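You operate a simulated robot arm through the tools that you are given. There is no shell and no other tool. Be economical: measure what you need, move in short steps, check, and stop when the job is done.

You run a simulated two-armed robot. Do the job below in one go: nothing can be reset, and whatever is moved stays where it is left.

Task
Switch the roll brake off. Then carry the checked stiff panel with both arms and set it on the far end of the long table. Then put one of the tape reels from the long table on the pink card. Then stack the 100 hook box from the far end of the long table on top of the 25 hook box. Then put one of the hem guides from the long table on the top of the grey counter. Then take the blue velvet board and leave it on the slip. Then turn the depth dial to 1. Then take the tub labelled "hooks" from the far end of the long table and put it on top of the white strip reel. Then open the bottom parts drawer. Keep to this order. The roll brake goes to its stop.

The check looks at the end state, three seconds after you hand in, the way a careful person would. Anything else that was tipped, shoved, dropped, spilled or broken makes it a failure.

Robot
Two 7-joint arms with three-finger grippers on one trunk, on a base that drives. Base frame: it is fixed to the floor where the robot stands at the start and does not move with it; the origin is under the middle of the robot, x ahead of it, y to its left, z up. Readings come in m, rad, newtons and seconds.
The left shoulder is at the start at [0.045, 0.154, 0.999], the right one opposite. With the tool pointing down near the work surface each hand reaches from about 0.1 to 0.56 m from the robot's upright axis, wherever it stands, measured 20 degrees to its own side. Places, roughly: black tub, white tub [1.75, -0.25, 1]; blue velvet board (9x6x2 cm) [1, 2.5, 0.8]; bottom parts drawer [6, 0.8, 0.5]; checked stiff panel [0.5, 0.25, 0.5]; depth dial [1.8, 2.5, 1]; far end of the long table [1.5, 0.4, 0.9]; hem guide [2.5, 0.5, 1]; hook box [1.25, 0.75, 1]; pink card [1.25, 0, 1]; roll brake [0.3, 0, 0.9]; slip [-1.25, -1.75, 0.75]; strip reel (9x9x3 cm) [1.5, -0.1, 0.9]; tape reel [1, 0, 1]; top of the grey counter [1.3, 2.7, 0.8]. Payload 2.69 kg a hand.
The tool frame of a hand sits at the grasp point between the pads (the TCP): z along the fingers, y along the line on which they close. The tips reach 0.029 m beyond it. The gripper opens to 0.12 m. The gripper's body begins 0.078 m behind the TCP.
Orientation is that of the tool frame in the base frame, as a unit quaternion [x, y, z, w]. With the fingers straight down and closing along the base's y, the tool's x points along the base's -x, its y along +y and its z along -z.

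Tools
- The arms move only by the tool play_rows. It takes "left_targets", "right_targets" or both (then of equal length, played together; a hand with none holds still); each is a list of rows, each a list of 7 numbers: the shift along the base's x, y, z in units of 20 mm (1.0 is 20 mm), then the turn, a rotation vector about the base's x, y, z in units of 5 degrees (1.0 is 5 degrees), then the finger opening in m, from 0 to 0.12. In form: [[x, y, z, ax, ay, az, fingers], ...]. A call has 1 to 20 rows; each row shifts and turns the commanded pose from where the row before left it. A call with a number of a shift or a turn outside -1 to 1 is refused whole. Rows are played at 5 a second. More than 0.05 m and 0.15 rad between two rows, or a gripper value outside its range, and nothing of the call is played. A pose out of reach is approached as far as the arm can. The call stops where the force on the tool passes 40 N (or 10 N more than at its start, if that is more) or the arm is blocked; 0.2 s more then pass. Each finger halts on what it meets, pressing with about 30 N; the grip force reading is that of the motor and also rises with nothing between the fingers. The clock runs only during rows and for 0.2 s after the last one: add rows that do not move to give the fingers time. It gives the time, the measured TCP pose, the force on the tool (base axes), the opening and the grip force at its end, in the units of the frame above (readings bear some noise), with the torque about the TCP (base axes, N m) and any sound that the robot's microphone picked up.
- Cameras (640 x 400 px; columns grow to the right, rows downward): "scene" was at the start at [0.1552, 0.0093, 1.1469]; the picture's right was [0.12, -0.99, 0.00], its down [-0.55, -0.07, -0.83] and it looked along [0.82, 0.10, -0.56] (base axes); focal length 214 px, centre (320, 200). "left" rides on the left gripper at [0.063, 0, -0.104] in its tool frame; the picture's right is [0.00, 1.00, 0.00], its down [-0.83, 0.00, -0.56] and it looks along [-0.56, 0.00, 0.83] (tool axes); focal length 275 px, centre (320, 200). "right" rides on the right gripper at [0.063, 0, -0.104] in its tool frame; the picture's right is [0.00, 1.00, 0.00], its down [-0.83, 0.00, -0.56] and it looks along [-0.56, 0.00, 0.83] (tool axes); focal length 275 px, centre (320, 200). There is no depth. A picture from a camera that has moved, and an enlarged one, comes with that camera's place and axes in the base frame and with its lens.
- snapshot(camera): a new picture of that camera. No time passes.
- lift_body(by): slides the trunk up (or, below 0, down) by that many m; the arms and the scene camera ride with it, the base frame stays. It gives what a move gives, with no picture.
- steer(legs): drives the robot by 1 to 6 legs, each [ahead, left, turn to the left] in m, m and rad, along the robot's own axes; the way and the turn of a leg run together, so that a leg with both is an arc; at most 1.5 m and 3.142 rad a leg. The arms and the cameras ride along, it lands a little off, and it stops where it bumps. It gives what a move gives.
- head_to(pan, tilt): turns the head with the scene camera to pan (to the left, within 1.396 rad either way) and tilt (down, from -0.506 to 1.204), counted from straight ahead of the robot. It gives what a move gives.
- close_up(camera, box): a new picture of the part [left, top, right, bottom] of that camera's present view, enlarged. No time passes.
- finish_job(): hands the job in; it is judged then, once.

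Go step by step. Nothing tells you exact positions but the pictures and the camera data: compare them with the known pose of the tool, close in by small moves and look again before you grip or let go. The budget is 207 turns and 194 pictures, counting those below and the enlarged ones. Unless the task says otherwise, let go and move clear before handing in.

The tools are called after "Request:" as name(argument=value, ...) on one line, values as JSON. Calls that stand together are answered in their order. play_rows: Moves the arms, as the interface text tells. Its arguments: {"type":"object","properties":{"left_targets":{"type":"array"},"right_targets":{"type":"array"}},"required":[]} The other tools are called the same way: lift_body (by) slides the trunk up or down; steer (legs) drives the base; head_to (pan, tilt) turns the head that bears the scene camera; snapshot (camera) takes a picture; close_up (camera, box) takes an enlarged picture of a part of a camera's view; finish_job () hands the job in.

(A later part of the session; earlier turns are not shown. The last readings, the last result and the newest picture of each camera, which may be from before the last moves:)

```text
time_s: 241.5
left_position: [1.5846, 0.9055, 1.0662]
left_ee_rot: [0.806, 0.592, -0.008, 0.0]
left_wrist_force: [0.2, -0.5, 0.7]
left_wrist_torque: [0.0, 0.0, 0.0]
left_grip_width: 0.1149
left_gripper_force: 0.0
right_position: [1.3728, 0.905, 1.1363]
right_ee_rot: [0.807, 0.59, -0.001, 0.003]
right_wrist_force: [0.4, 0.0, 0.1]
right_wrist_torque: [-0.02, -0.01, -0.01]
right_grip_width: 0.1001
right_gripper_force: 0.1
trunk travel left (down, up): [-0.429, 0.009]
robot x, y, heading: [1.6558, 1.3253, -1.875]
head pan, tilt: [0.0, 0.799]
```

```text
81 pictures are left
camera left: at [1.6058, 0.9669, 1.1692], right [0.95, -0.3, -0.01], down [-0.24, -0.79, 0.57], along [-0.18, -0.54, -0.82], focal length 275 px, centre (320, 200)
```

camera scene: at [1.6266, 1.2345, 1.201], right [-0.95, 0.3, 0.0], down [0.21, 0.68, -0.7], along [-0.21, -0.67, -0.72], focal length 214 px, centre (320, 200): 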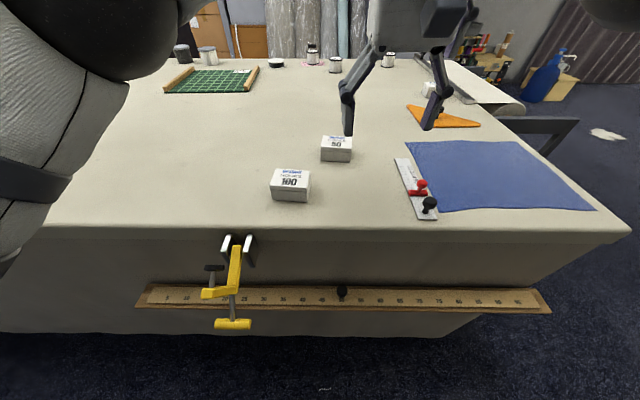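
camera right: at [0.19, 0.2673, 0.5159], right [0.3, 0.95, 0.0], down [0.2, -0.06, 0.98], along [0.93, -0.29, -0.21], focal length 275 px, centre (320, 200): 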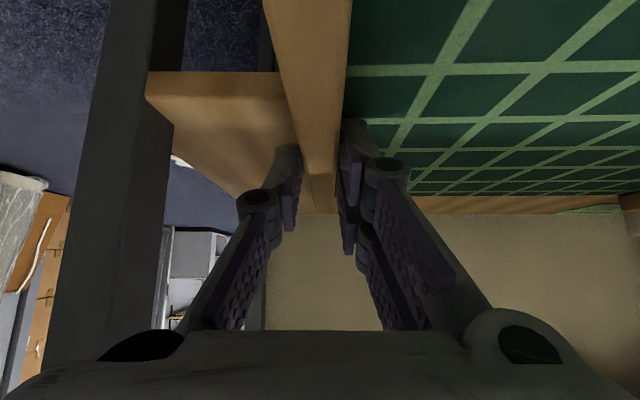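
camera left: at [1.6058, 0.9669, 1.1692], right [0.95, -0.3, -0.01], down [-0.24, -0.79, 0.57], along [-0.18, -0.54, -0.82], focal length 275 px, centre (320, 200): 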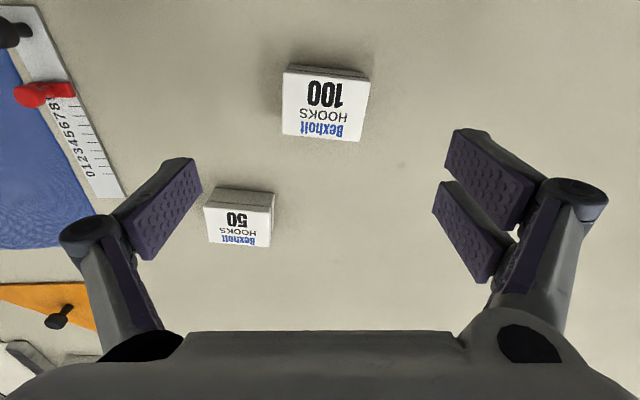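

Request:
play_rows(left_targets=[[0.1, -0.17, -0.6, 0, 0, -0.7, 0.105], [0, 0, -0.9, 0, 0, -0.7, 0.105], [0, 0, -0.9, 0, 0, 0, 0.105], [0, 0, -0.9, 0, 0, 0, 0.105], [0, 0, -0.9, 0, 0, 0, 0.105], [0, 0, -0.9, 0, 0, 0, 0.105], [0, 0, -0.9, 0, 0, 0, 0.105], [0, 0, -0.9, 0, 0, 0, 0.105], [0, 0, -0.3, 0, 0, 0, 0.105], [0, 0, 0, 0, 0, 0, 0.105]])

Request:
snapshot(camera="left")

```text
time_s: 243.7
left_position: [1.5875, 0.9002, 0.9229]
left_ee_rot: [0.84, 0.542, -0.008, -0.001]
left_wrist_force: [-0.6, 0.5, 0.3]
left_wrist_torque: [-0.01, -0.03, -0.01]
left_grip_width: 0.1049
left_gripper_force: 0.1
right_position: [1.3743, 0.9053, 1.1364]
right_ee_rot: [0.808, 0.59, 0.0, 0.002]
right_wrist_force: [-1.2, 0.4, -0.5]
right_wrist_torque: [0.04, 0.01, 0.06]
right_grip_width: 0.1
right_gripper_force: 0.0
trunk travel left (down, up): [-0.429, 0.009]
robot x, y, heading: [1.6529, 1.3229, -1.87]
head pan, tilt: [0.0, 0.799]
```

```text
80 pictures are left
camera left: at [1.6151, 0.9601, 1.0252], right [0.91, -0.42, -0.01], down [-0.34, -0.75, 0.57], along [-0.24, -0.51, -0.82], focal length 275 px, centre (320, 200)
```

left: 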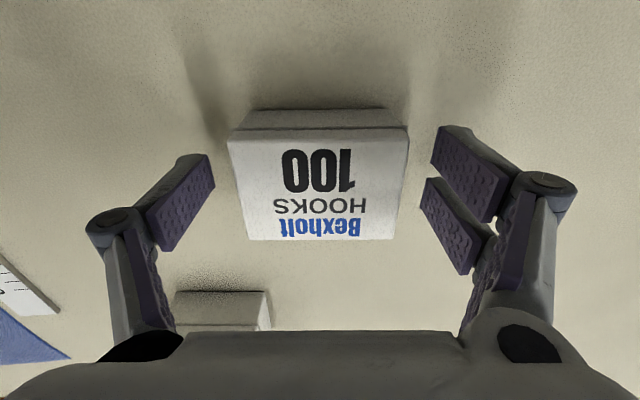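

Aligned nicely. I'll close and lift the box.

Request:
play_rows(left_targets=[[0, 0, 0, 0, 0, 0, 0.07], [0, 0, 0, 0, 0, 0, 0.045], [0, 0, 0, 0, 0, 0, 0.045], [0, 0, 0, 0, 0, 0, 0.045], [0, 0, 0.5, 0, 0, 0, 0.045], [0, 0, 0.9, 0, 0, 0, 0.045], [0, 0, 0.9, 0, 0, 0, 0.045], [0, 0, 0.9, 0, 0, 0, 0.045], [0, 0, 0.9, 0, 0, 0, 0.045], [0, 0, 0.9, 0, 0, 0, 0.045], [0, 0, 0.9, 0, 0, 0, 0.045], [0, 0, 0.9, 0, 0, 0, 0.045]])

Request:
snapshot(camera="left")

```text
time_s: 246.3
left_position: [1.5867, 0.9005, 1.0581]
left_ee_rot: [0.84, 0.542, -0.008, -0.001]
left_wrist_force: [-0.2, 0.4, -1.2]
left_wrist_torque: [0.02, -0.04, -0.02]
left_grip_width: 0.0747
left_gripper_force: 29.3
right_position: [1.3748, 0.905, 1.1369]
right_ee_rot: [0.808, 0.59, -0.001, 0.002]
right_wrist_force: [1.2, -0.2, 0.4]
right_wrist_torque: [0.01, 0.0, 0.02]
right_grip_width: 0.1002
right_gripper_force: 0.1
trunk travel left (down, up): [-0.429, 0.009]
robot x, y, heading: [1.6588, 1.3256, -1.874]
head pan, tilt: [0.0, 0.799]
```

```text
79 pictures are left
camera left: at [1.6146, 0.9598, 1.1617], right [0.91, -0.42, -0.01], down [-0.34, -0.75, 0.57], along [-0.24, -0.51, -0.82], focal length 275 px, centre (320, 200)
```

left: 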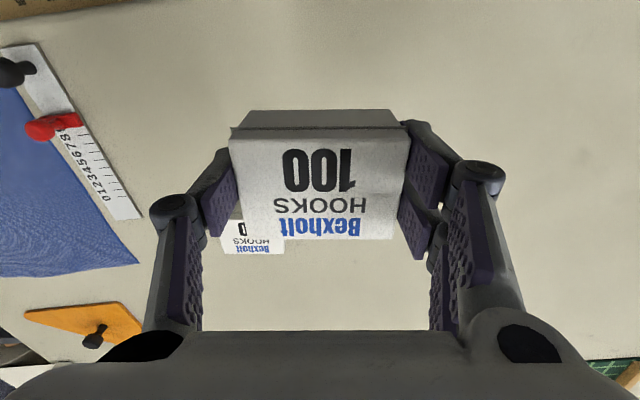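

The 100 box is held. I'll carry it back along the aisle to the table's near-left corner, from where the 25 box near [0.94, 0.50] is in reach.

Request:
steer(legs=[[0, -0.9, 0], [0, 0, 0.715]])

Request:
steer(legs=[[0.45, -0.38, 0]])

Request:
snapshot(camera="scene")

Request:
snapshot(camera="left")

```text
time_s: 255.5
left_position: [1.0237, 1.2317, 1.0585]
left_ee_rot: [0.597, 0.802, -0.008, 0.002]
left_wrist_force: [0.3, 0.5, -0.5]
left_wrist_torque: [-0.03, 0.01, 0.03]
left_grip_width: 0.0744
left_gripper_force: 30.0
right_position: [0.8598, 1.0945, 1.1372]
right_ee_rot: [0.548, 0.836, 0.0, 0.002]
right_wrist_force: [0.4, -0.3, 0.2]
right_wrist_torque: [-0.03, -0.03, 0.0]
right_grip_width: 0.1
right_gripper_force: 0.2
trunk travel left (down, up): [-0.429, 0.009]
robot x, y, heading: [0.7912, 1.5978, -1.155]
head pan, tilt: [0.0, 0.799]
```

```text
time_s: 259.0
left_position: [0.849, 0.6715, 1.0593]
left_ee_rot: [0.598, 0.801, -0.007, 0.002]
left_wrist_force: [-0.3, -0.5, -1.5]
left_wrist_torque: [0.03, 0.01, 0.0]
left_grip_width: 0.0746
left_gripper_force: 30.3
right_position: [0.686, 0.5375, 1.1367]
right_ee_rot: [0.551, 0.835, 0.0, 0.002]
right_wrist_force: [0.2, -0.4, -0.7]
right_wrist_torque: [0.01, 0.01, 0.02]
right_grip_width: 0.0997
right_gripper_force: 0.0
trunk travel left (down, up): [-0.429, 0.009]
robot x, y, heading: [0.6242, 1.043, -1.155]
head pan, tilt: [0.0, 0.799]
```

```text
78 pictures are left
camera scene: at [0.6594, 0.9518, 1.201], right [-0.92, -0.4, 0.0], down [-0.29, 0.66, -0.7], along [0.28, -0.64, -0.72], focal length 214 px, centre (320, 200)
```

scene: 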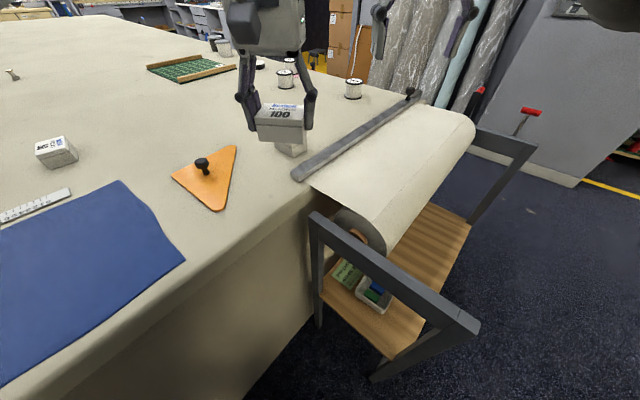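

```text
77 pictures are left
camera left: at [0.832, 0.7361, 1.1614], right [0.96, 0.28, -0.01], down [0.24, -0.79, 0.57], along [0.15, -0.55, -0.82], focal length 275 px, centre (320, 200)
```

left: 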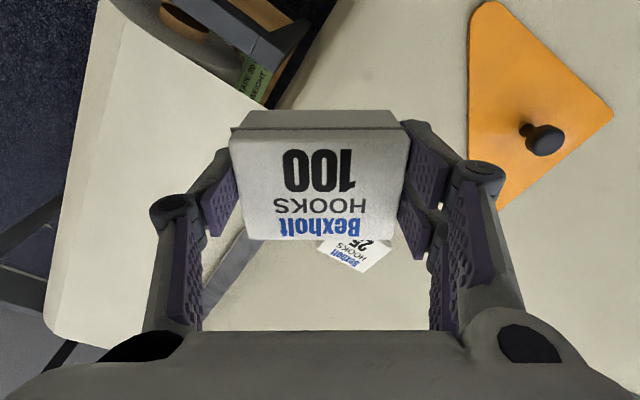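

I'll move 10 cm closer and view the 25 box with the head and right-hand cameras.

Request:
steer(legs=[[0.09, 0, 0]])

Request:
play_rows(left_targets=[[0.9, 0.6, 0, 0, 0, 0, 0.045], [0.9, 0.6, 0, 0, 0, 0, 0.045], [0.9, 0.6, 0, 0, 0, 0, 0.045], [0, 0, 0, 0, 0, 0, 0.045]])

Request:
close_up(camera="scene", box=[200, 60, 440, 210])

Request:
snapshot(camera="right")

Request:
snapshot(camera="left")

```text
time_s: 260.2
left_position: [0.8883, 0.6011, 1.058]
left_ee_rot: [0.6, 0.8, -0.008, 0.002]
left_wrist_force: [0.1, -1.2, -1.9]
left_wrist_torque: [0.05, -0.01, 0.02]
left_grip_width: 0.0743
left_gripper_force: 30.6
right_position: [0.7239, 0.4662, 1.1367]
right_ee_rot: [0.551, 0.834, 0.0, 0.003]
right_wrist_force: [0.3, 0.5, -0.1]
right_wrist_torque: [0.03, -0.01, -0.02]
right_grip_width: 0.1002
right_gripper_force: 0.1
trunk travel left (down, up): [-0.429, 0.009]
robot x, y, heading: [0.6655, 0.9709, -1.167]
head pan, tilt: [0.0, 0.799]
stopped in leg 1: the robot was blocked; the commanded pose is now the measured one
```

```text
time_s: 261.2
left_position: [0.9413, 0.6393, 1.0587]
left_ee_rot: [0.6, 0.8, -0.007, 0.001]
left_wrist_force: [0.3, 0.9, -1.4]
left_wrist_torque: [0.0, 0.04, -0.01]
left_grip_width: 0.0747
left_gripper_force: 29.7
right_position: [0.7231, 0.4666, 1.1377]
right_ee_rot: [0.552, 0.834, 0.0, 0.001]
right_wrist_force: [-0.4, -0.9, 0.6]
right_wrist_torque: [0.01, 0.01, 0.04]
right_grip_width: 0.1
right_gripper_force: 0.0
trunk travel left (down, up): [-0.429, 0.009]
robot x, y, heading: [0.663, 0.9689, -1.172]
head pan, tilt: [0.0, 0.799]
```

```text
2.67 times, centred on (320, 135) of scene
camera zoom: at [0.6994, 0.8814, 1.201], right [-0.92, -0.39, 0.0], down [-0.28, 0.66, -0.7], along [0.27, -0.64, -0.72], focal length 572 px, centre (320, 373)
```

zoom: 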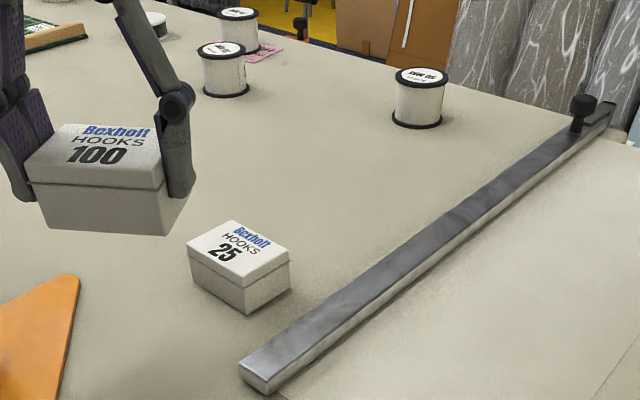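

```text
75 pictures are left
camera right: at [0.6967, 0.5242, 1.2403], right [0.92, 0.39, 0.0], down [0.33, -0.76, 0.56], along [0.22, -0.51, -0.83], focal length 275 px, centre (320, 200)
```

right: 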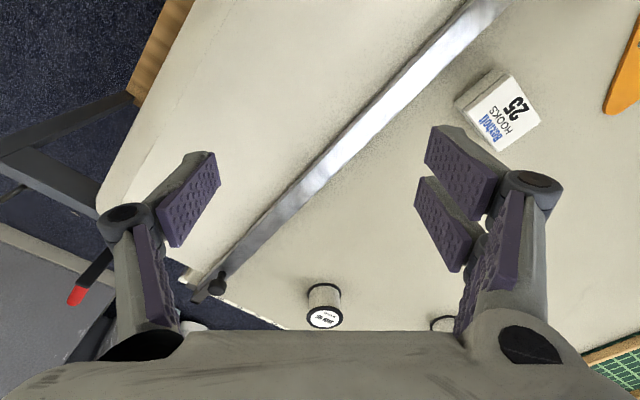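

```text
74 pictures are left
camera left: at [0.9247, 0.7012, 1.1611], right [0.96, 0.27, -0.01], down [0.23, -0.79, 0.57], along [0.15, -0.55, -0.82], focal length 275 px, centre (320, 200)
```

left: 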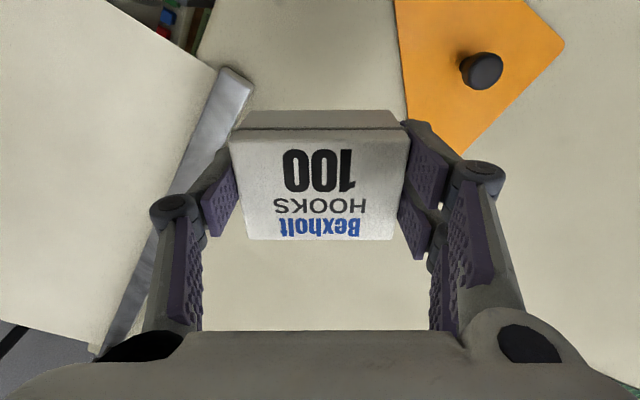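

The 25 box is centred at [0.923, 0.530] with its long side parallel to the table. I'll bring the 100 box above it, turned to match.

Request:
play_rows(left_targets=[[-0.13, -0.78, 0, 0, 0, -0.963, 0.045], [-0.13, -0.78, 0, 0, 0, -0.963, 0.045], [-0.13, -0.78, 0, 0, 0, -0.963, 0.045], [-0.13, -0.78, 0, 0, 0, -0.963, 0.045], [-0.13, -0.78, 0, 0, 0, -0.963, 0.045], [-0.13, -0.78, 0, 0, 0, -0.963, 0.045], [-0.13, -0.78, 0, 0, 0, -0.963, 0.045], [0, 0, -0.9, 0, 0, 0, 0.045], [0, 0, 0, 0, 0, 0, 0.045]])

Request:
snapshot(camera="left")

Request:
close_up(camera="scene", box=[200, 60, 440, 210])

Request:
close_up(camera="right", box=[400, 20, 640, 170])

```text
time_s: 263.2
left_position: [0.9128, 0.5607, 1.0303]
left_ee_rot: [0.806, 0.591, -0.008, 0.0]
left_wrist_force: [-0.3, 0.5, -1.9]
left_wrist_torque: [0.05, -0.05, 0.01]
left_grip_width: 0.0746
left_gripper_force: 29.7
left hand out of reach, approached as far as the arm can: row 6, 7
right_position: [0.7225, 0.4671, 1.1372]
right_ee_rot: [0.553, 0.833, 0.0, 0.002]
right_wrist_force: [-0.4, 0.6, 0.3]
right_wrist_torque: [0.0, -0.02, 0.0]
right_grip_width: 0.1004
right_gripper_force: 0.0
trunk travel left (down, up): [-0.429, 0.009]
robot x, y, heading: [0.6657, 0.9709, -1.169]
head pan, tilt: [0.0, 0.799]
```

```text
73 pictures are left
camera left: at [0.9328, 0.6236, 1.1331], right [0.95, -0.3, -0.01], down [-0.25, -0.79, 0.57], along [-0.18, -0.54, -0.82], focal length 275 px, centre (320, 200)
```

left: 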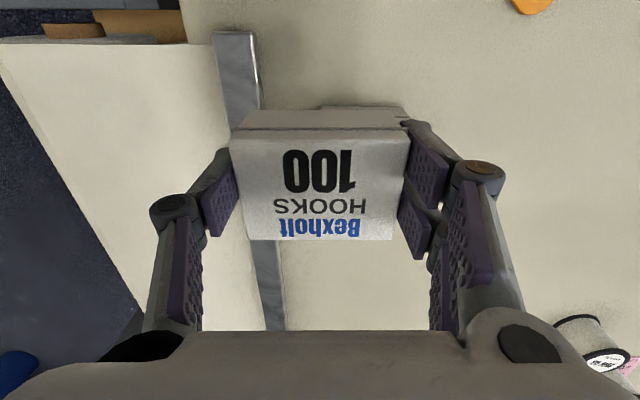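

```text
2.67 times, centred on (320, 135) of scene
camera zoom: at [0.6993, 0.8817, 1.2011], right [-0.92, -0.39, 0.0], down [-0.28, 0.66, -0.7], along [0.28, -0.64, -0.72], focal length 572 px, centre (320, 373)
```

zoom: 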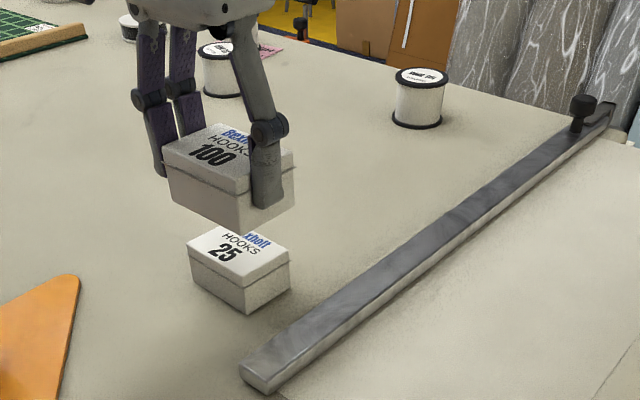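

```text
2.67 times, centred on (520, 95) of right
camera zoom: at [0.6965, 0.5245, 1.2406], right [0.92, 0.39, 0.0], down [0.33, -0.76, 0.56], along [0.22, -0.51, -0.83], focal length 734 px, centre (-213, 480)
```

zoom: 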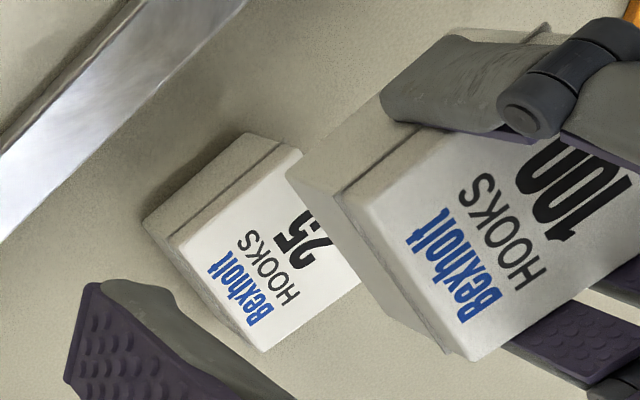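

Request:
play_rows(left_targets=[[0, 0, -0.7, 0, 0, 0, 0.045], [0, 0, -0.7, 0, 0, 0, 0.045], [0, 0, -0.6, 0, 0, 0, 0.045], [0, 0, 0, 0, 0, 0, 0.045]])

Request:
close_up(camera="scene", box=[200, 60, 440, 210])

Request:
close_up(camera="right", box=[400, 20, 640, 170])

```text
time_s: 264.2
left_position: [0.9126, 0.5614, 0.9897]
left_ee_rot: [0.806, 0.592, -0.007, 0.0]
left_wrist_force: [-0.2, -0.1, -0.7]
left_wrist_torque: [0.02, -0.03, -0.02]
left_grip_width: 0.0744
left_gripper_force: 30.2
right_position: [0.7249, 0.4655, 1.1377]
right_ee_rot: [0.553, 0.833, 0.0, 0.002]
right_wrist_force: [-0.9, -0.1, -0.5]
right_wrist_torque: [0.02, 0.0, 0.02]
right_grip_width: 0.0999
right_gripper_force: 0.1
trunk travel left (down, up): [-0.429, 0.009]
robot x, y, heading: [0.6655, 0.9678, -1.164]
head pan, tilt: [0.0, 0.799]
```

```text
2.67 times, centred on (320, 135) of scene
camera zoom: at [0.6996, 0.8817, 1.201], right [-0.92, -0.39, 0.0], down [-0.28, 0.66, -0.7], along [0.27, -0.64, -0.72], focal length 572 px, centre (320, 373)
```

zoom: 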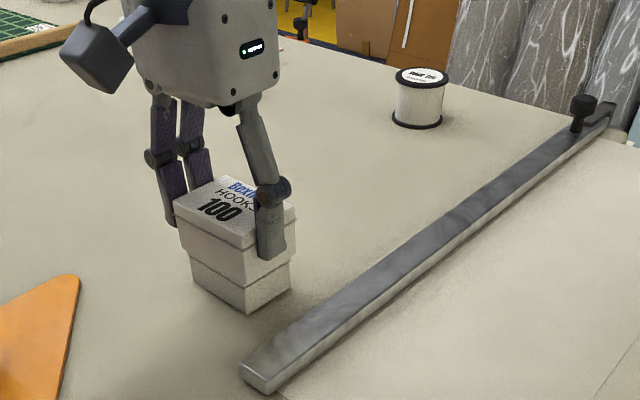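

```text
2.67 times, centred on (520, 95) of right
camera zoom: at [0.6968, 0.5245, 1.2406], right [0.92, 0.39, 0.0], down [0.33, -0.76, 0.56], along [0.22, -0.51, -0.83], focal length 734 px, centre (-213, 480)
```

zoom: 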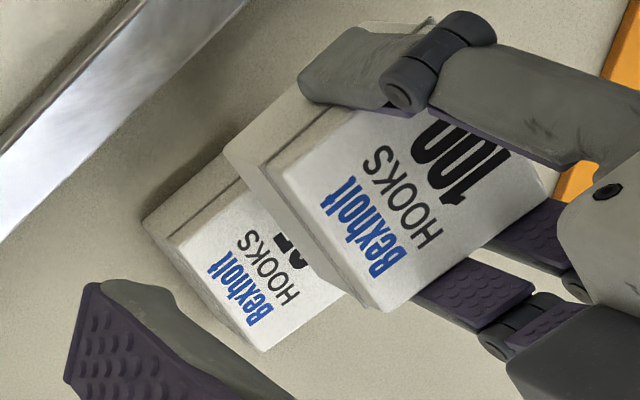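

The 100 box hangs about 3 cm above and needs a shift of 3 cm away from me. I'll try that at this height.

Request:
play_rows(left_targets=[[0.25, -0.75, 0, 0, 0, 0, 0.045], [0.25, -0.75, 0, 0, 0, 0, 0.045], [0, 0, 0, 0, 0, 0, 0.045]])

Request:
close_up(camera="right", box=[400, 20, 640, 170])

```text
time_s: 265.0
left_position: [0.9185, 0.5468, 0.989]
left_ee_rot: [0.804, 0.595, -0.01, -0.001]
left_wrist_force: [0.1, -0.2, -1.4]
left_wrist_torque: [0.04, 0.01, -0.03]
left_grip_width: 0.0746
left_gripper_force: 30.0
left hand out of reach, approached as far as the arm can: row 2
right_position: [0.7241, 0.4667, 1.1371]
right_ee_rot: [0.553, 0.833, -0.001, 0.002]
right_wrist_force: [-1.0, 0.1, 0.5]
right_wrist_torque: [0.02, -0.05, 0.01]
right_grip_width: 0.1
right_gripper_force: 0.1
trunk travel left (down, up): [-0.429, 0.009]
robot x, y, heading: [0.6633, 0.9682, -1.164]
head pan, tilt: [0.0, 0.799]
```

```text
2.67 times, centred on (520, 95) of right
camera zoom: at [0.6969, 0.5243, 1.2404], right [0.92, 0.39, 0.0], down [0.33, -0.76, 0.56], along [0.22, -0.51, -0.83], focal length 734 px, centre (-213, 480)
```

zoom: 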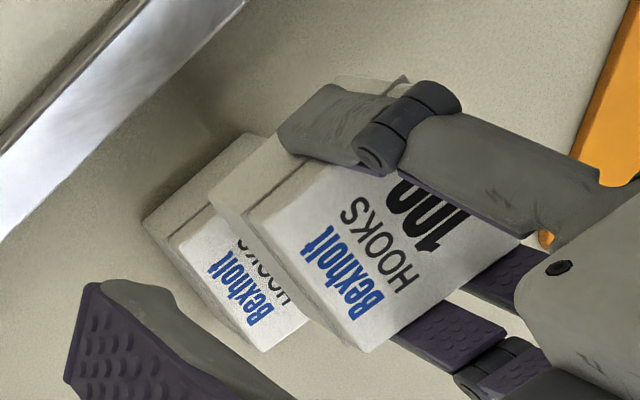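

I need about 17 mm more reach. I'll raise the box, turn the base a little to the right so the left shoulder comes nearer, and re-align.

Request:
play_rows(left_targets=[[0, 0, 0.8, 0, 0, 0, 0.045], [0, 0, 0.8, 0, 0, 0, 0.045]])

Request:
steer(legs=[[-0.02, 0, 0], [0, 0, -0.35]])

```text
time_s: 265.6
left_position: [0.9193, 0.5477, 0.9886]
left_ee_rot: [0.804, 0.594, -0.009, 0.0]
left_wrist_force: [0.2, 0.2, -0.9]
left_wrist_torque: [0.02, 0.0, 0.01]
left_grip_width: 0.0744
left_gripper_force: 29.9
left hand out of reach, approached as far as the arm can: row 1, 2
right_position: [0.7246, 0.4657, 1.1371]
right_ee_rot: [0.553, 0.833, 0.0, 0.001]
right_wrist_force: [-0.5, 0.1, 0.0]
right_wrist_torque: [-0.01, 0.06, 0.01]
right_grip_width: 0.1001
right_gripper_force: 0.0
trunk travel left (down, up): [-0.429, 0.009]
robot x, y, heading: [0.6627, 0.9711, -1.167]
head pan, tilt: [0.0, 0.799]
```

```text
time_s: 267.5
left_position: [0.7494, 0.5044, 0.9897]
left_ee_rot: [0.895, 0.446, -0.009, -0.002]
left_wrist_force: [-1.0, 0.2, -0.9]
left_wrist_torque: [-0.02, -0.02, -0.01]
left_grip_width: 0.0744
left_gripper_force: 30.0
right_position: [0.5389, 0.4951, 1.1373]
right_ee_rot: [0.688, 0.725, -0.001, 0.002]
right_wrist_force: [-0.1, -0.9, 0.2]
right_wrist_torque: [-0.02, -0.04, 0.02]
right_grip_width: 0.0998
right_gripper_force: 0.1
trunk travel left (down, up): [-0.429, 0.009]
robot x, y, heading: [0.6581, 0.9872, -1.518]
head pan, tilt: [0.0, 0.799]
```

Request:
play_rows(left_targets=[[0, 0, 0.7, 0, 0, 0, 0.045], [0.964, 0.142, 0.3, 0, 0, 0.445, 0.045], [0.964, 0.142, 0, 0, 0, 0.445, 0.045], [0.964, 0.142, 0, 0, 0, 0.445, 0.045], [0.964, 0.142, 0, 0, 0, 0.445, 0.045], [0.964, 0.142, 0, 0, 0, 0.445, 0.045], [0.964, 0.142, 0, 0, 0, 0.445, 0.045], [0.964, 0.142, 0, 0, 0, 0.445, 0.045], [0.964, 0.142, 0, 0, 0, 0.445, 0.045], [0.964, 0.142, -0.5, 0, 0, 0.445, 0.045], [0, 0, 0, 0, 0, 0, 0.045]])

Request:
snapshot(camera="scene")

Request:
snapshot(camera="right")

```text
time_s: 269.9
left_position: [0.926, 0.5309, 0.9914]
left_ee_rot: [0.804, 0.595, -0.009, 0.0]
left_wrist_force: [-0.1, -0.1, -1.4]
left_wrist_torque: [0.01, 0.02, -0.03]
left_grip_width: 0.0742
left_gripper_force: 30.1
left hand out of reach, approached as far as the arm can: row 1
right_position: [0.5399, 0.4953, 1.1379]
right_ee_rot: [0.688, 0.726, -0.001, 0.002]
right_wrist_force: [0.8, -0.1, -0.5]
right_wrist_torque: [0.0, -0.02, 0.0]
right_grip_width: 0.0997
right_gripper_force: 0.1
trunk travel left (down, up): [-0.429, 0.009]
robot x, y, heading: [0.6534, 0.9902, -1.513]
head pan, tilt: [0.0, 0.799]
```

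```text
67 pictures are left
camera scene: at [0.6595, 0.8926, 1.201], right [-1.0, -0.06, 0.0], down [-0.04, 0.72, -0.7], along [0.04, -0.7, -0.72], focal length 214 px, centre (320, 200)
```

scene: 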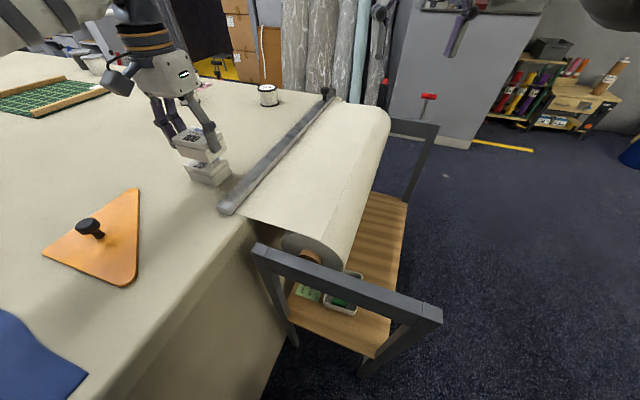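

```text
66 pictures are left
camera right: at [0.5346, 0.5578, 1.2405], right [1.0, 0.06, 0.0], down [0.05, -0.83, 0.56], along [0.03, -0.56, -0.83], focal length 275 px, centre (320, 200)
```

right: 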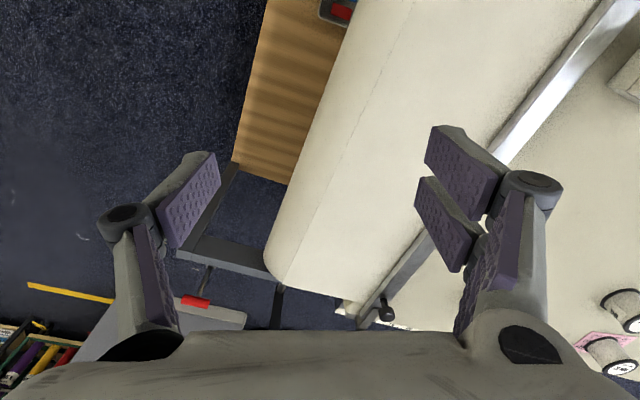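

Request:
close_up(camera="scene", box=[140, 80, 290, 230])

Request:
close_up(camera="left", box=[180, 60, 460, 260])

```text
2.67 times, centred on (215, 155) of scene
camera zoom: at [0.6595, 0.8926, 1.201], right [-1.0, -0.06, 0.0], down [-0.04, 0.72, -0.7], along [0.04, -0.7, -0.72], focal length 572 px, centre (600, 320)
```

zoom: 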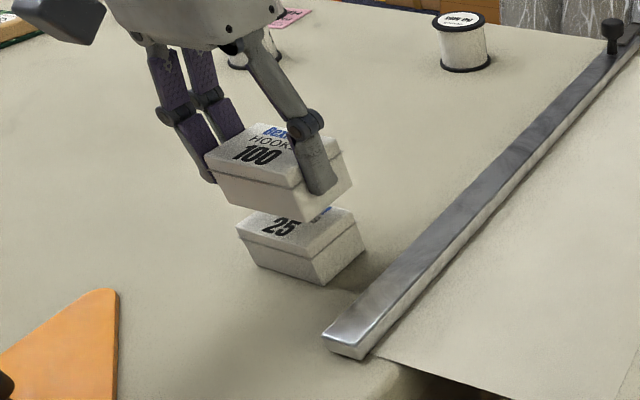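

```text
2.00 times, centred on (320, 160) of left
camera zoom: at [0.9459, 0.5923, 1.0942], right [0.96, -0.3, -0.01], down [-0.24, -0.79, 0.57], along [-0.18, -0.54, -0.82], focal length 551 px, centre (320, 280)
```

zoom: 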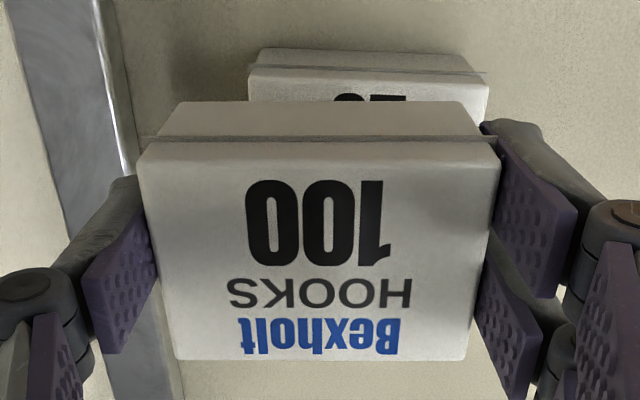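

Comparing both views, the 25 box lies about 12 mm further in x and 13 mm further away. I'll correct and lower to just above contact.

Request:
play_rows(left_targets=[[0.58, -0.65, 0, 0, 0, 0, 0.045], [0, 0, -0.5, 0, 0, 0, 0.045], [0, 0, -0.5, 0, 0, 0, 0.045], [0, 0, 0, 0, 0, 0, 0.045]])

Request:
close_up(camera="scene", box=[160, 90, 260, 200])

Request:
close_up(camera="left", box=[180, 60, 460, 260])

```text
time_s: 270.9
left_position: [0.9382, 0.5173, 0.9728]
left_ee_rot: [0.804, 0.595, -0.01, 0.0]
left_wrist_force: [0.1, 0.0, -1.1]
left_wrist_torque: [-0.02, -0.02, -0.04]
left_grip_width: 0.0745
left_gripper_force: 30.2
right_position: [0.5398, 0.4941, 1.1373]
right_ee_rot: [0.689, 0.725, -0.001, 0.003]
right_wrist_force: [-0.2, -0.9, 0.3]
right_wrist_torque: [0.0, 0.0, 0.02]
right_grip_width: 0.1001
right_gripper_force: 0.2
trunk travel left (down, up): [-0.429, 0.009]
robot x, y, heading: [0.6565, 0.9887, -1.51]
head pan, tilt: [0.0, 0.799]
```

```text
3.64 times, centred on (210, 145) of scene
camera zoom: at [0.6597, 0.8927, 1.201], right [-1.0, -0.06, 0.0], down [-0.04, 0.72, -0.7], along [0.04, -0.7, -0.72], focal length 780 px, centre (720, 400)
```

zoom: 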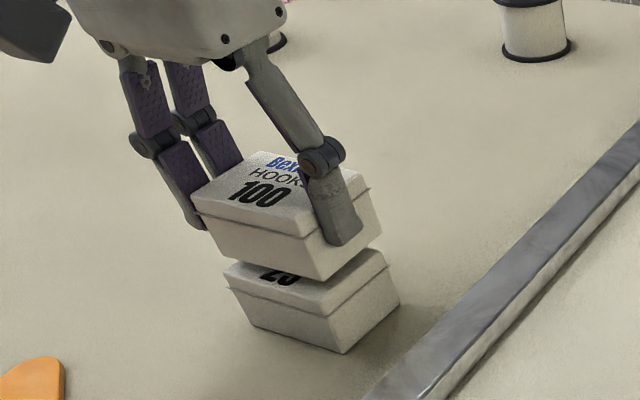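

```text
2.00 times, centred on (320, 160) of left
camera zoom: at [0.9575, 0.579, 1.0743], right [0.95, -0.3, -0.01], down [-0.24, -0.79, 0.57], along [-0.18, -0.54, -0.82], focal length 551 px, centre (320, 280)
```

zoom: 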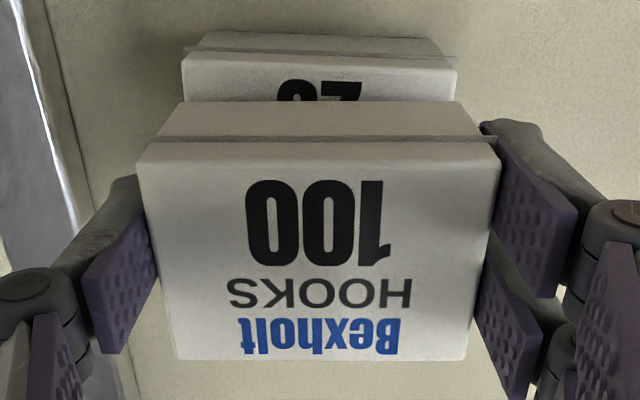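

Lateral alignment is right; I'll shift 6 mm back and lower to contact.

Request:
play_rows(left_targets=[[0.09, 0.28, -0.2, 0, 0, 0, 0.045], [0, 0, -0.25, 0, 0, 0, 0.045], [0, 0, -0.15, 0, 0, 0, 0.045], [0, 0, 0, 0, 0, 0, 0.045]])

Request:
close_up(camera="scene", box=[160, 90, 260, 200])

```text
time_s: 271.9
left_position: [0.9387, 0.5224, 0.9626]
left_ee_rot: [0.804, 0.595, -0.011, 0.001]
left_wrist_force: [3.1, -2.7, 22.0]
left_wrist_torque: [-0.16, -0.15, -0.05]
left_grip_width: 0.0752
left_gripper_force: 30.0
right_position: [0.5396, 0.4952, 1.1386]
right_ee_rot: [0.689, 0.725, -0.002, 0.003]
right_wrist_force: [-0.4, 0.2, -0.2]
right_wrist_torque: [-0.01, 0.01, 0.02]
right_grip_width: 0.0999
right_gripper_force: 0.1
trunk travel left (down, up): [-0.429, 0.009]
robot x, y, heading: [0.655, 0.9887, -1.512]
head pan, tilt: [0.0, 0.799]
```

```text
3.64 times, centred on (210, 145) of scene
camera zoom: at [0.6593, 0.8941, 1.2014], right [-1.0, -0.06, 0.0], down [-0.04, 0.72, -0.7], along [0.04, -0.7, -0.72], focal length 780 px, centre (720, 400)
```

zoom: 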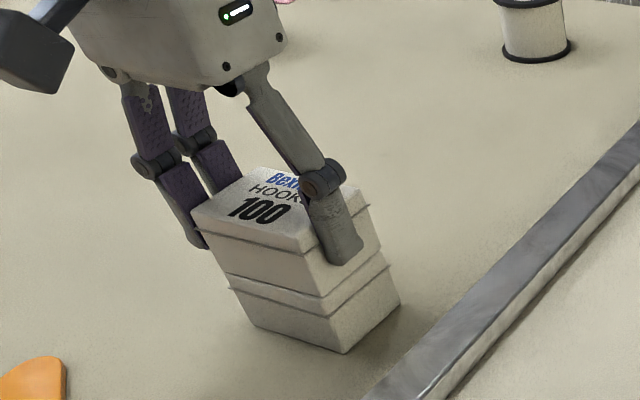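

It is stacked and aligned. I'll relieve the pressure, open and lift away.

Request:
play_rows(left_targets=[[0, 0, 0.1, 0, 0, 0, 0.06], [0, 0, 0, 0, 0, 0, 0.085], [0, 0, 0, 0, 0, 0, 0.1], [0, 0, 0, 0, 0, 0, 0.1], [0, 0, 0.4, 0, 0, 0, 0.1], [0, 0, 0.8, 0, 0, 0, 0.1], [0, 0, 0.8, 0, 0, 0, 0.1], [0, 0.3, 0.8, 0, 0, 0, 0.1], [0, 0.3, 0.8, 0, 0, 0, 0.1], [-0.3, 0.6, 0.8, 0, 0, 0, 0.1]])

Request:
close_up(camera="scene", box=[140, 60, 300, 200])

```text
time_s: 274.1
left_position: [0.9318, 0.5466, 1.0493]
left_ee_rot: [0.804, 0.594, -0.009, -0.001]
left_wrist_force: [0.1, 0.1, -0.6]
left_wrist_torque: [-0.01, 0.03, 0.04]
left_grip_width: 0.1002
left_gripper_force: 0.1
right_position: [0.5402, 0.4945, 1.1376]
right_ee_rot: [0.688, 0.725, -0.001, 0.004]
right_wrist_force: [0.3, 0.3, 0.1]
right_wrist_torque: [0.02, 0.02, -0.01]
right_grip_width: 0.1002
right_gripper_force: 0.1
trunk travel left (down, up): [-0.429, 0.009]
robot x, y, heading: [0.6549, 0.9868, -1.514]
head pan, tilt: [0.0, 0.799]
```

```text
2.86 times, centred on (220, 130) of scene
camera zoom: at [0.6596, 0.8932, 1.2011], right [-1.0, -0.06, 0.0], down [-0.04, 0.72, -0.7], along [0.04, -0.7, -0.72], focal length 613 px, centre (606, 400)
```

zoom: 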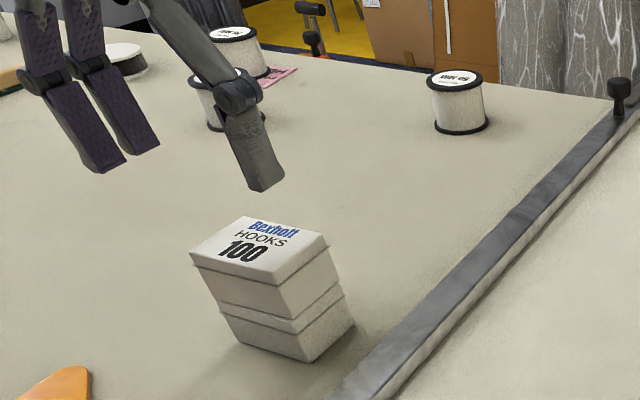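

The stack is good. Next is a hem guide: I'll back off and go along the left aisle to where the guides stand, near [2.3, 0.5].

Request:
steer(legs=[[-0.65, 0, 0], [0, 0, -0.366], [0, 1.0, 0], [0, 0.85, 0]])

Request:
snapshot(camera="scene")

```text
time_s: 293.0
left_position: [2.4659, 0.54, 1.0487]
left_ee_rot: [0.903, 0.43, -0.009, -0.002]
left_wrist_force: [-0.3, 1.6, -0.3]
left_wrist_torque: [-0.02, -0.01, 0.01]
left_grip_width: 0.0999
left_gripper_force: 0.1
right_position: [2.0836, 0.6399, 1.1363]
right_ee_rot: [0.815, 0.58, -0.002, 0.003]
right_wrist_force: [1.0, 0.0, 0.5]
right_wrist_torque: [0.01, 0.0, -0.01]
right_grip_width: 0.1001
right_gripper_force: 0.2
trunk travel left (down, up): [-0.429, 0.009]
robot x, y, heading: [2.3741, 1.0559, -1.898]
head pan, tilt: [0.0, 0.799]
```

```text
59 pictures are left
camera scene: at [2.3439, 0.9625, 1.201], right [-0.95, 0.32, 0.0], down [0.23, 0.68, -0.7], along [-0.22, -0.66, -0.72], focal length 214 px, centre (320, 200)
```

scene: 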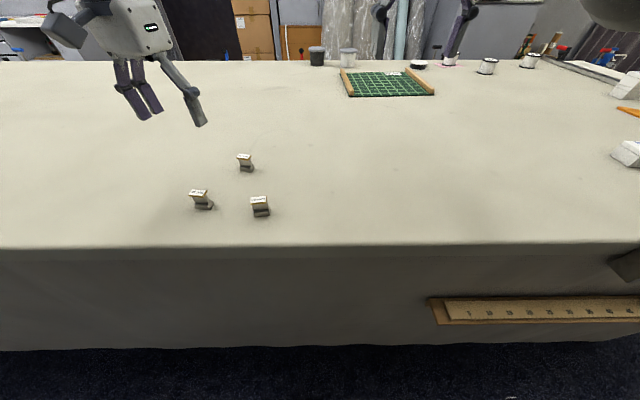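

Three hem guides are ahead. I'll take the nearest, near [2.37, 0.68], and bring the left hand above it.

Request:
play_rows(left_targets=[[-0.714, 0.986, 0, 0, 0, 0.6, 0.1], [-0.714, 0.986, 0, 0, 0, 0.6, 0.1], [-0.714, 0.986, 0, 0, 0, 0.6, 0.1], [-0.714, 0.986, 0, 0, 0, 0.6, 0.1], [-0.714, 0.986, 0, 0, 0, 0.6, 0.1], [-0.714, 0.986, 0, 0, 0, 0.6, 0.1], [-0.714, 0.986, 0, 0, 0, 0.6, 0.1], [0, 0, 0, 0, 0, 0, 0.1]])

Request:
snapshot(camera="left")

```text
time_s: 294.8
left_position: [2.3667, 0.6778, 1.0491]
left_ee_rot: [0.809, 0.587, -0.009, 0.0]
left_wrist_force: [0.0, -0.7, -0.4]
left_wrist_torque: [-0.03, -0.02, -0.01]
left_grip_width: 0.0999
left_gripper_force: 0.1
right_position: [2.0841, 0.6377, 1.1382]
right_ee_rot: [0.814, 0.58, -0.001, 0.002]
right_wrist_force: [-0.4, -0.6, -1.2]
right_wrist_torque: [-0.01, -0.01, -0.01]
right_grip_width: 0.0999
right_gripper_force: 0.0
trunk travel left (down, up): [-0.429, 0.009]
robot x, y, heading: [2.3754, 1.0573, -1.898]
head pan, tilt: [0.0, 0.799]
```

```text
58 pictures are left
camera left: at [2.3882, 0.7395, 1.1516], right [0.95, -0.31, -0.01], down [-0.25, -0.78, 0.57], along [-0.19, -0.54, -0.82], focal length 275 px, centre (320, 200)
```

left: 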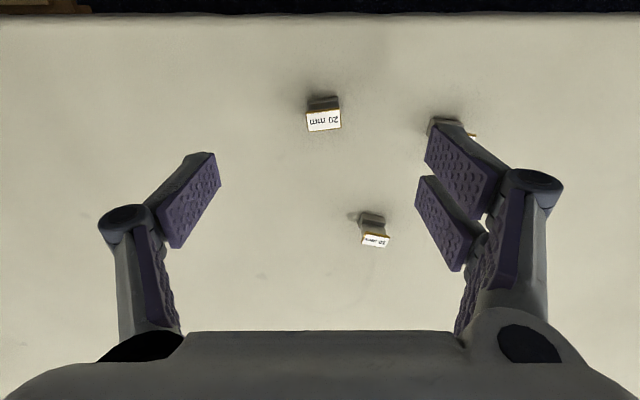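

Request:
play_rows(left_targets=[[-0.05, -0.19, -0.88, 0, 0, 0, 0.07], [0, 0, -0.88, 0, 0, 0, 0.07], [0, 0, -0.88, 0, 0, 0, 0.07], [0, 0, -0.88, 0, 0, 0, 0.07], [0, 0, -0.88, 0, 0, 0, 0.07], [0, 0, -0.88, 0, 0, 0, 0.07], [0, 0, -0.8, 0, 0, 0, 0.07], [0, 0, 0, 0, 0, 0, 0.04], [0, 0, 0, 0, 0, 0, 0.0], [0, 0, 0, 0, 0, 0, 0.0], [0, 0, 0, 0, 0, 0, 0.0]])

Request:
snapshot(camera="left")

```text
time_s: 297.2
left_position: [2.3665, 0.6749, 0.9268]
left_ee_rot: [0.809, 0.587, -0.009, 0.0]
left_wrist_force: [1.0, 0.3, 0.4]
left_wrist_torque: [0.0, -0.03, 0.0]
left_grip_width: 0.0294
left_gripper_force: 30.0
right_position: [2.0833, 0.6385, 1.1373]
right_ee_rot: [0.814, 0.581, -0.001, 0.001]
right_wrist_force: [0.0, -0.4, -0.2]
right_wrist_torque: [-0.01, 0.01, 0.01]
right_grip_width: 0.1002
right_gripper_force: 0.1
trunk travel left (down, up): [-0.429, 0.009]
robot x, y, heading: [2.378, 1.0557, -1.901]
head pan, tilt: [0.0, 0.799]
```

```text
57 pictures are left
camera left: at [2.3872, 0.7361, 1.0294], right [0.95, -0.31, -0.01], down [-0.25, -0.78, 0.57], along [-0.19, -0.54, -0.82], focal length 275 px, centre (320, 200)
```

left: 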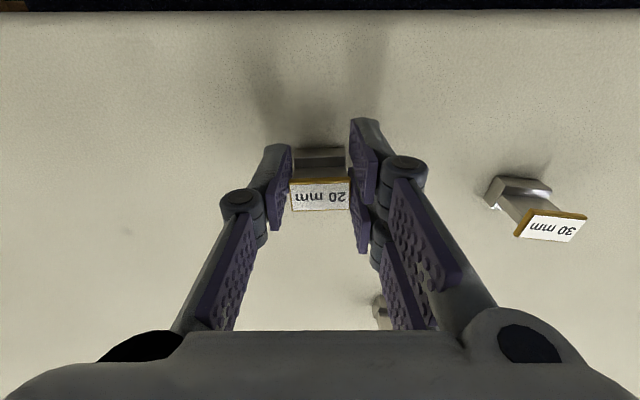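

The guide is gripped. I'll lift it, move back along the aisle and turn round to face the grey counter.

Request:
play_rows(left_targets=[[0, 0, 0.6, 0, 0, 0, 0], [0, 0, 1, 0, 0, 0, 0], [0, 0, 1, 0, 0, 0, 0], [0, 0, 1, 0, 0, 0, 0], [0, 0, 1, 0, 0, 0, 0], [0, 0, 1, 0, 0, 0, 0]])

Request:
steer(legs=[[0, -1.05, 0], [0, 0, 3.14]])

Request:
head_to(pan=0, tilt=0.6)

Request:
snapshot(camera="scene")

```text
time_s: 298.6
left_position: [2.3646, 0.6746, 1.0404]
left_ee_rot: [0.809, 0.588, -0.009, -0.002]
left_wrist_force: [0.0, -0.7, 0.1]
left_wrist_torque: [-0.01, 0.01, -0.01]
left_grip_width: 0.0295
left_gripper_force: 30.0
right_position: [2.0837, 0.6376, 1.1376]
right_ee_rot: [0.815, 0.58, -0.001, 0.002]
right_wrist_force: [-0.6, 0.3, -0.2]
right_wrist_torque: [0.0, 0.01, 0.04]
right_grip_width: 0.0999
right_gripper_force: 0.1
trunk travel left (down, up): [-0.429, 0.009]
robot x, y, heading: [2.375, 1.0523, -1.898]
head pan, tilt: [0.0, 0.799]
```

```text
time_s: 314.2
left_position: [1.4004, 1.7703, 1.0402]
left_ee_rot: [-0.586, 0.81, -0.001, 0.009]
left_wrist_force: [-0.4, 0.3, 0.0]
left_wrist_torque: [-0.01, -0.02, -0.04]
left_grip_width: 0.0292
left_gripper_force: 29.8
right_position: [1.6822, 1.8039, 1.1369]
right_ee_rot: [-0.579, 0.815, 0.003, 0.001]
right_wrist_force: [0.8, 0.0, -0.4]
right_wrist_torque: [-0.02, 0.01, -0.01]
right_grip_width: 0.1002
right_gripper_force: 0.1
trunk travel left (down, up): [-0.429, 0.009]
robot x, y, heading: [1.3896, 1.3895, 1.241]
head pan, tilt: [0.0, 0.799]
```

```text
time_s: 314.9
left_position: [1.3998, 1.772, 1.039]
left_ee_rot: [-0.586, 0.81, -0.001, 0.009]
left_wrist_force: [0.4, -0.1, -1.0]
left_wrist_torque: [-0.03, -0.01, 0.0]
left_grip_width: 0.0291
left_gripper_force: 29.5
right_position: [1.6825, 1.8043, 1.1375]
right_ee_rot: [-0.58, 0.815, 0.002, 0.002]
right_wrist_force: [-0.8, -0.3, 0.9]
right_wrist_torque: [0.01, 0.0, -0.02]
right_grip_width: 0.0998
right_gripper_force: 0.0
trunk travel left (down, up): [-0.429, 0.009]
robot x, y, heading: [1.3886, 1.3927, 1.241]
head pan, tilt: [0.0, 0.6]
```

```text
56 pictures are left
camera scene: at [1.421, 1.4863, 1.2178], right [0.95, -0.32, 0.0], down [-0.18, -0.53, -0.82], along [0.27, 0.78, -0.57], focal length 214 px, centre (320, 200)
```

scene: 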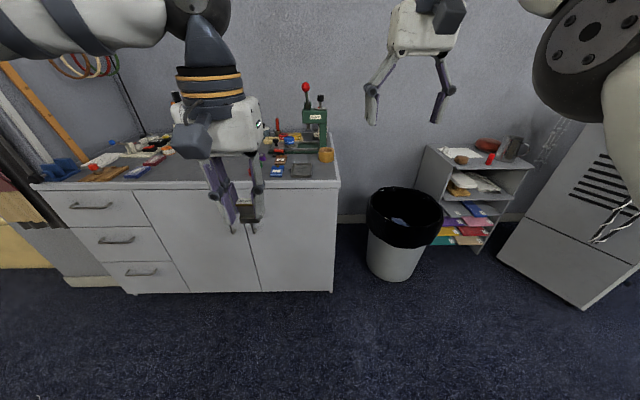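

Request:
close_up(camera="scene", box=[30, 110, 210, 200])

Request:
close_up(camera="scene", box=[240, 70, 360, 200])

```text
3.56 times, centred on (120, 155) of scene
camera zoom: at [1.421, 1.4863, 1.2178], right [0.95, -0.32, 0.0], down [-0.18, -0.53, -0.82], along [0.27, 0.78, -0.57], focal length 763 px, centre (1031, 360)
```

zoom: 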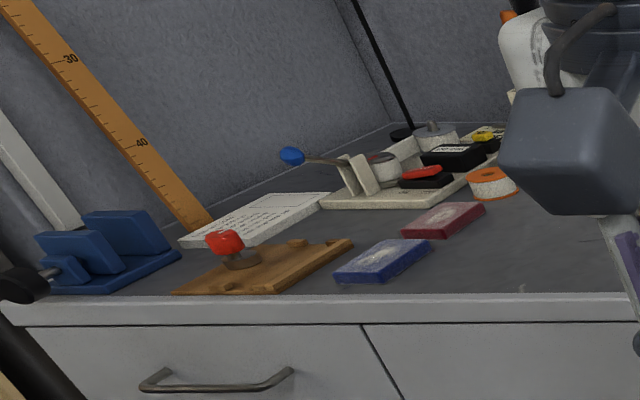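

```text
3.08 times, centred on (300, 135) of scene
camera zoom: at [1.421, 1.4863, 1.2178], right [0.95, -0.32, 0.0], down [-0.18, -0.53, -0.82], along [0.27, 0.78, -0.57], focal length 660 px, centre (382, 400)
```

zoom: 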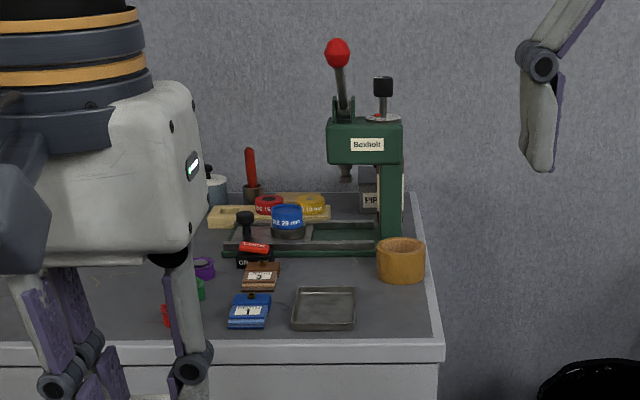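

The blue velvet board is at about [0.96, 2.49] on the counter and the press with the dial is at the right. There's free space near [1.14, 2.46]; I'll move up to the counter with the guide.

Request:
steer(legs=[[0, 0.41, 0.02], [0.46, 0, 0]])

Request:
snapshot(camera="left")

Request:
snapshot(camera="scene")

```text
time_s: 321.0
left_position: [1.1455, 2.3366, 1.0399]
left_ee_rot: [-0.594, 0.804, 0.0, 0.009]
left_wrist_force: [-0.9, -1.0, -1.6]
left_wrist_torque: [-0.01, 0.0, 0.02]
left_grip_width: 0.0289
left_gripper_force: 29.8
right_position: [1.4285, 2.375, 1.1359]
right_ee_rot: [-0.586, 0.81, 0.002, 0.002]
right_wrist_force: [-0.4, 0.5, 0.2]
right_wrist_torque: [-0.05, 0.01, -0.03]
right_grip_width: 0.0999
right_gripper_force: 0.0
trunk travel left (down, up): [-0.429, 0.009]
robot x, y, heading: [1.1421, 1.955, 1.26]
head pan, tilt: [0.0, 0.6]
```

```text
53 pictures are left
camera left: at [1.1251, 2.2759, 1.1422], right [-0.95, 0.3, -0.01], down [0.24, 0.79, 0.57], along [0.18, 0.54, -0.82], focal length 275 px, centre (320, 200)
```

left: 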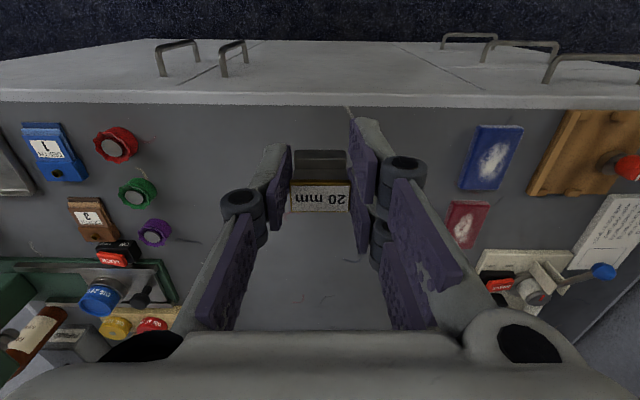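

```text
52 pictures are left
camera scene: at [1.1723, 2.0529, 1.2179], right [0.95, -0.31, 0.0], down [-0.17, -0.54, -0.82], along [0.25, 0.78, -0.57], focal length 214 px, centre (320, 200)
```

scene: 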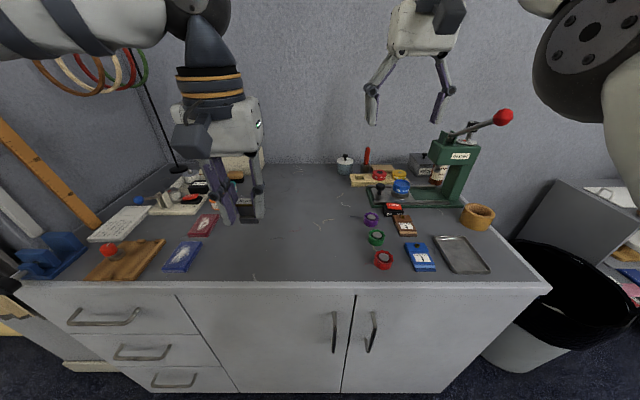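

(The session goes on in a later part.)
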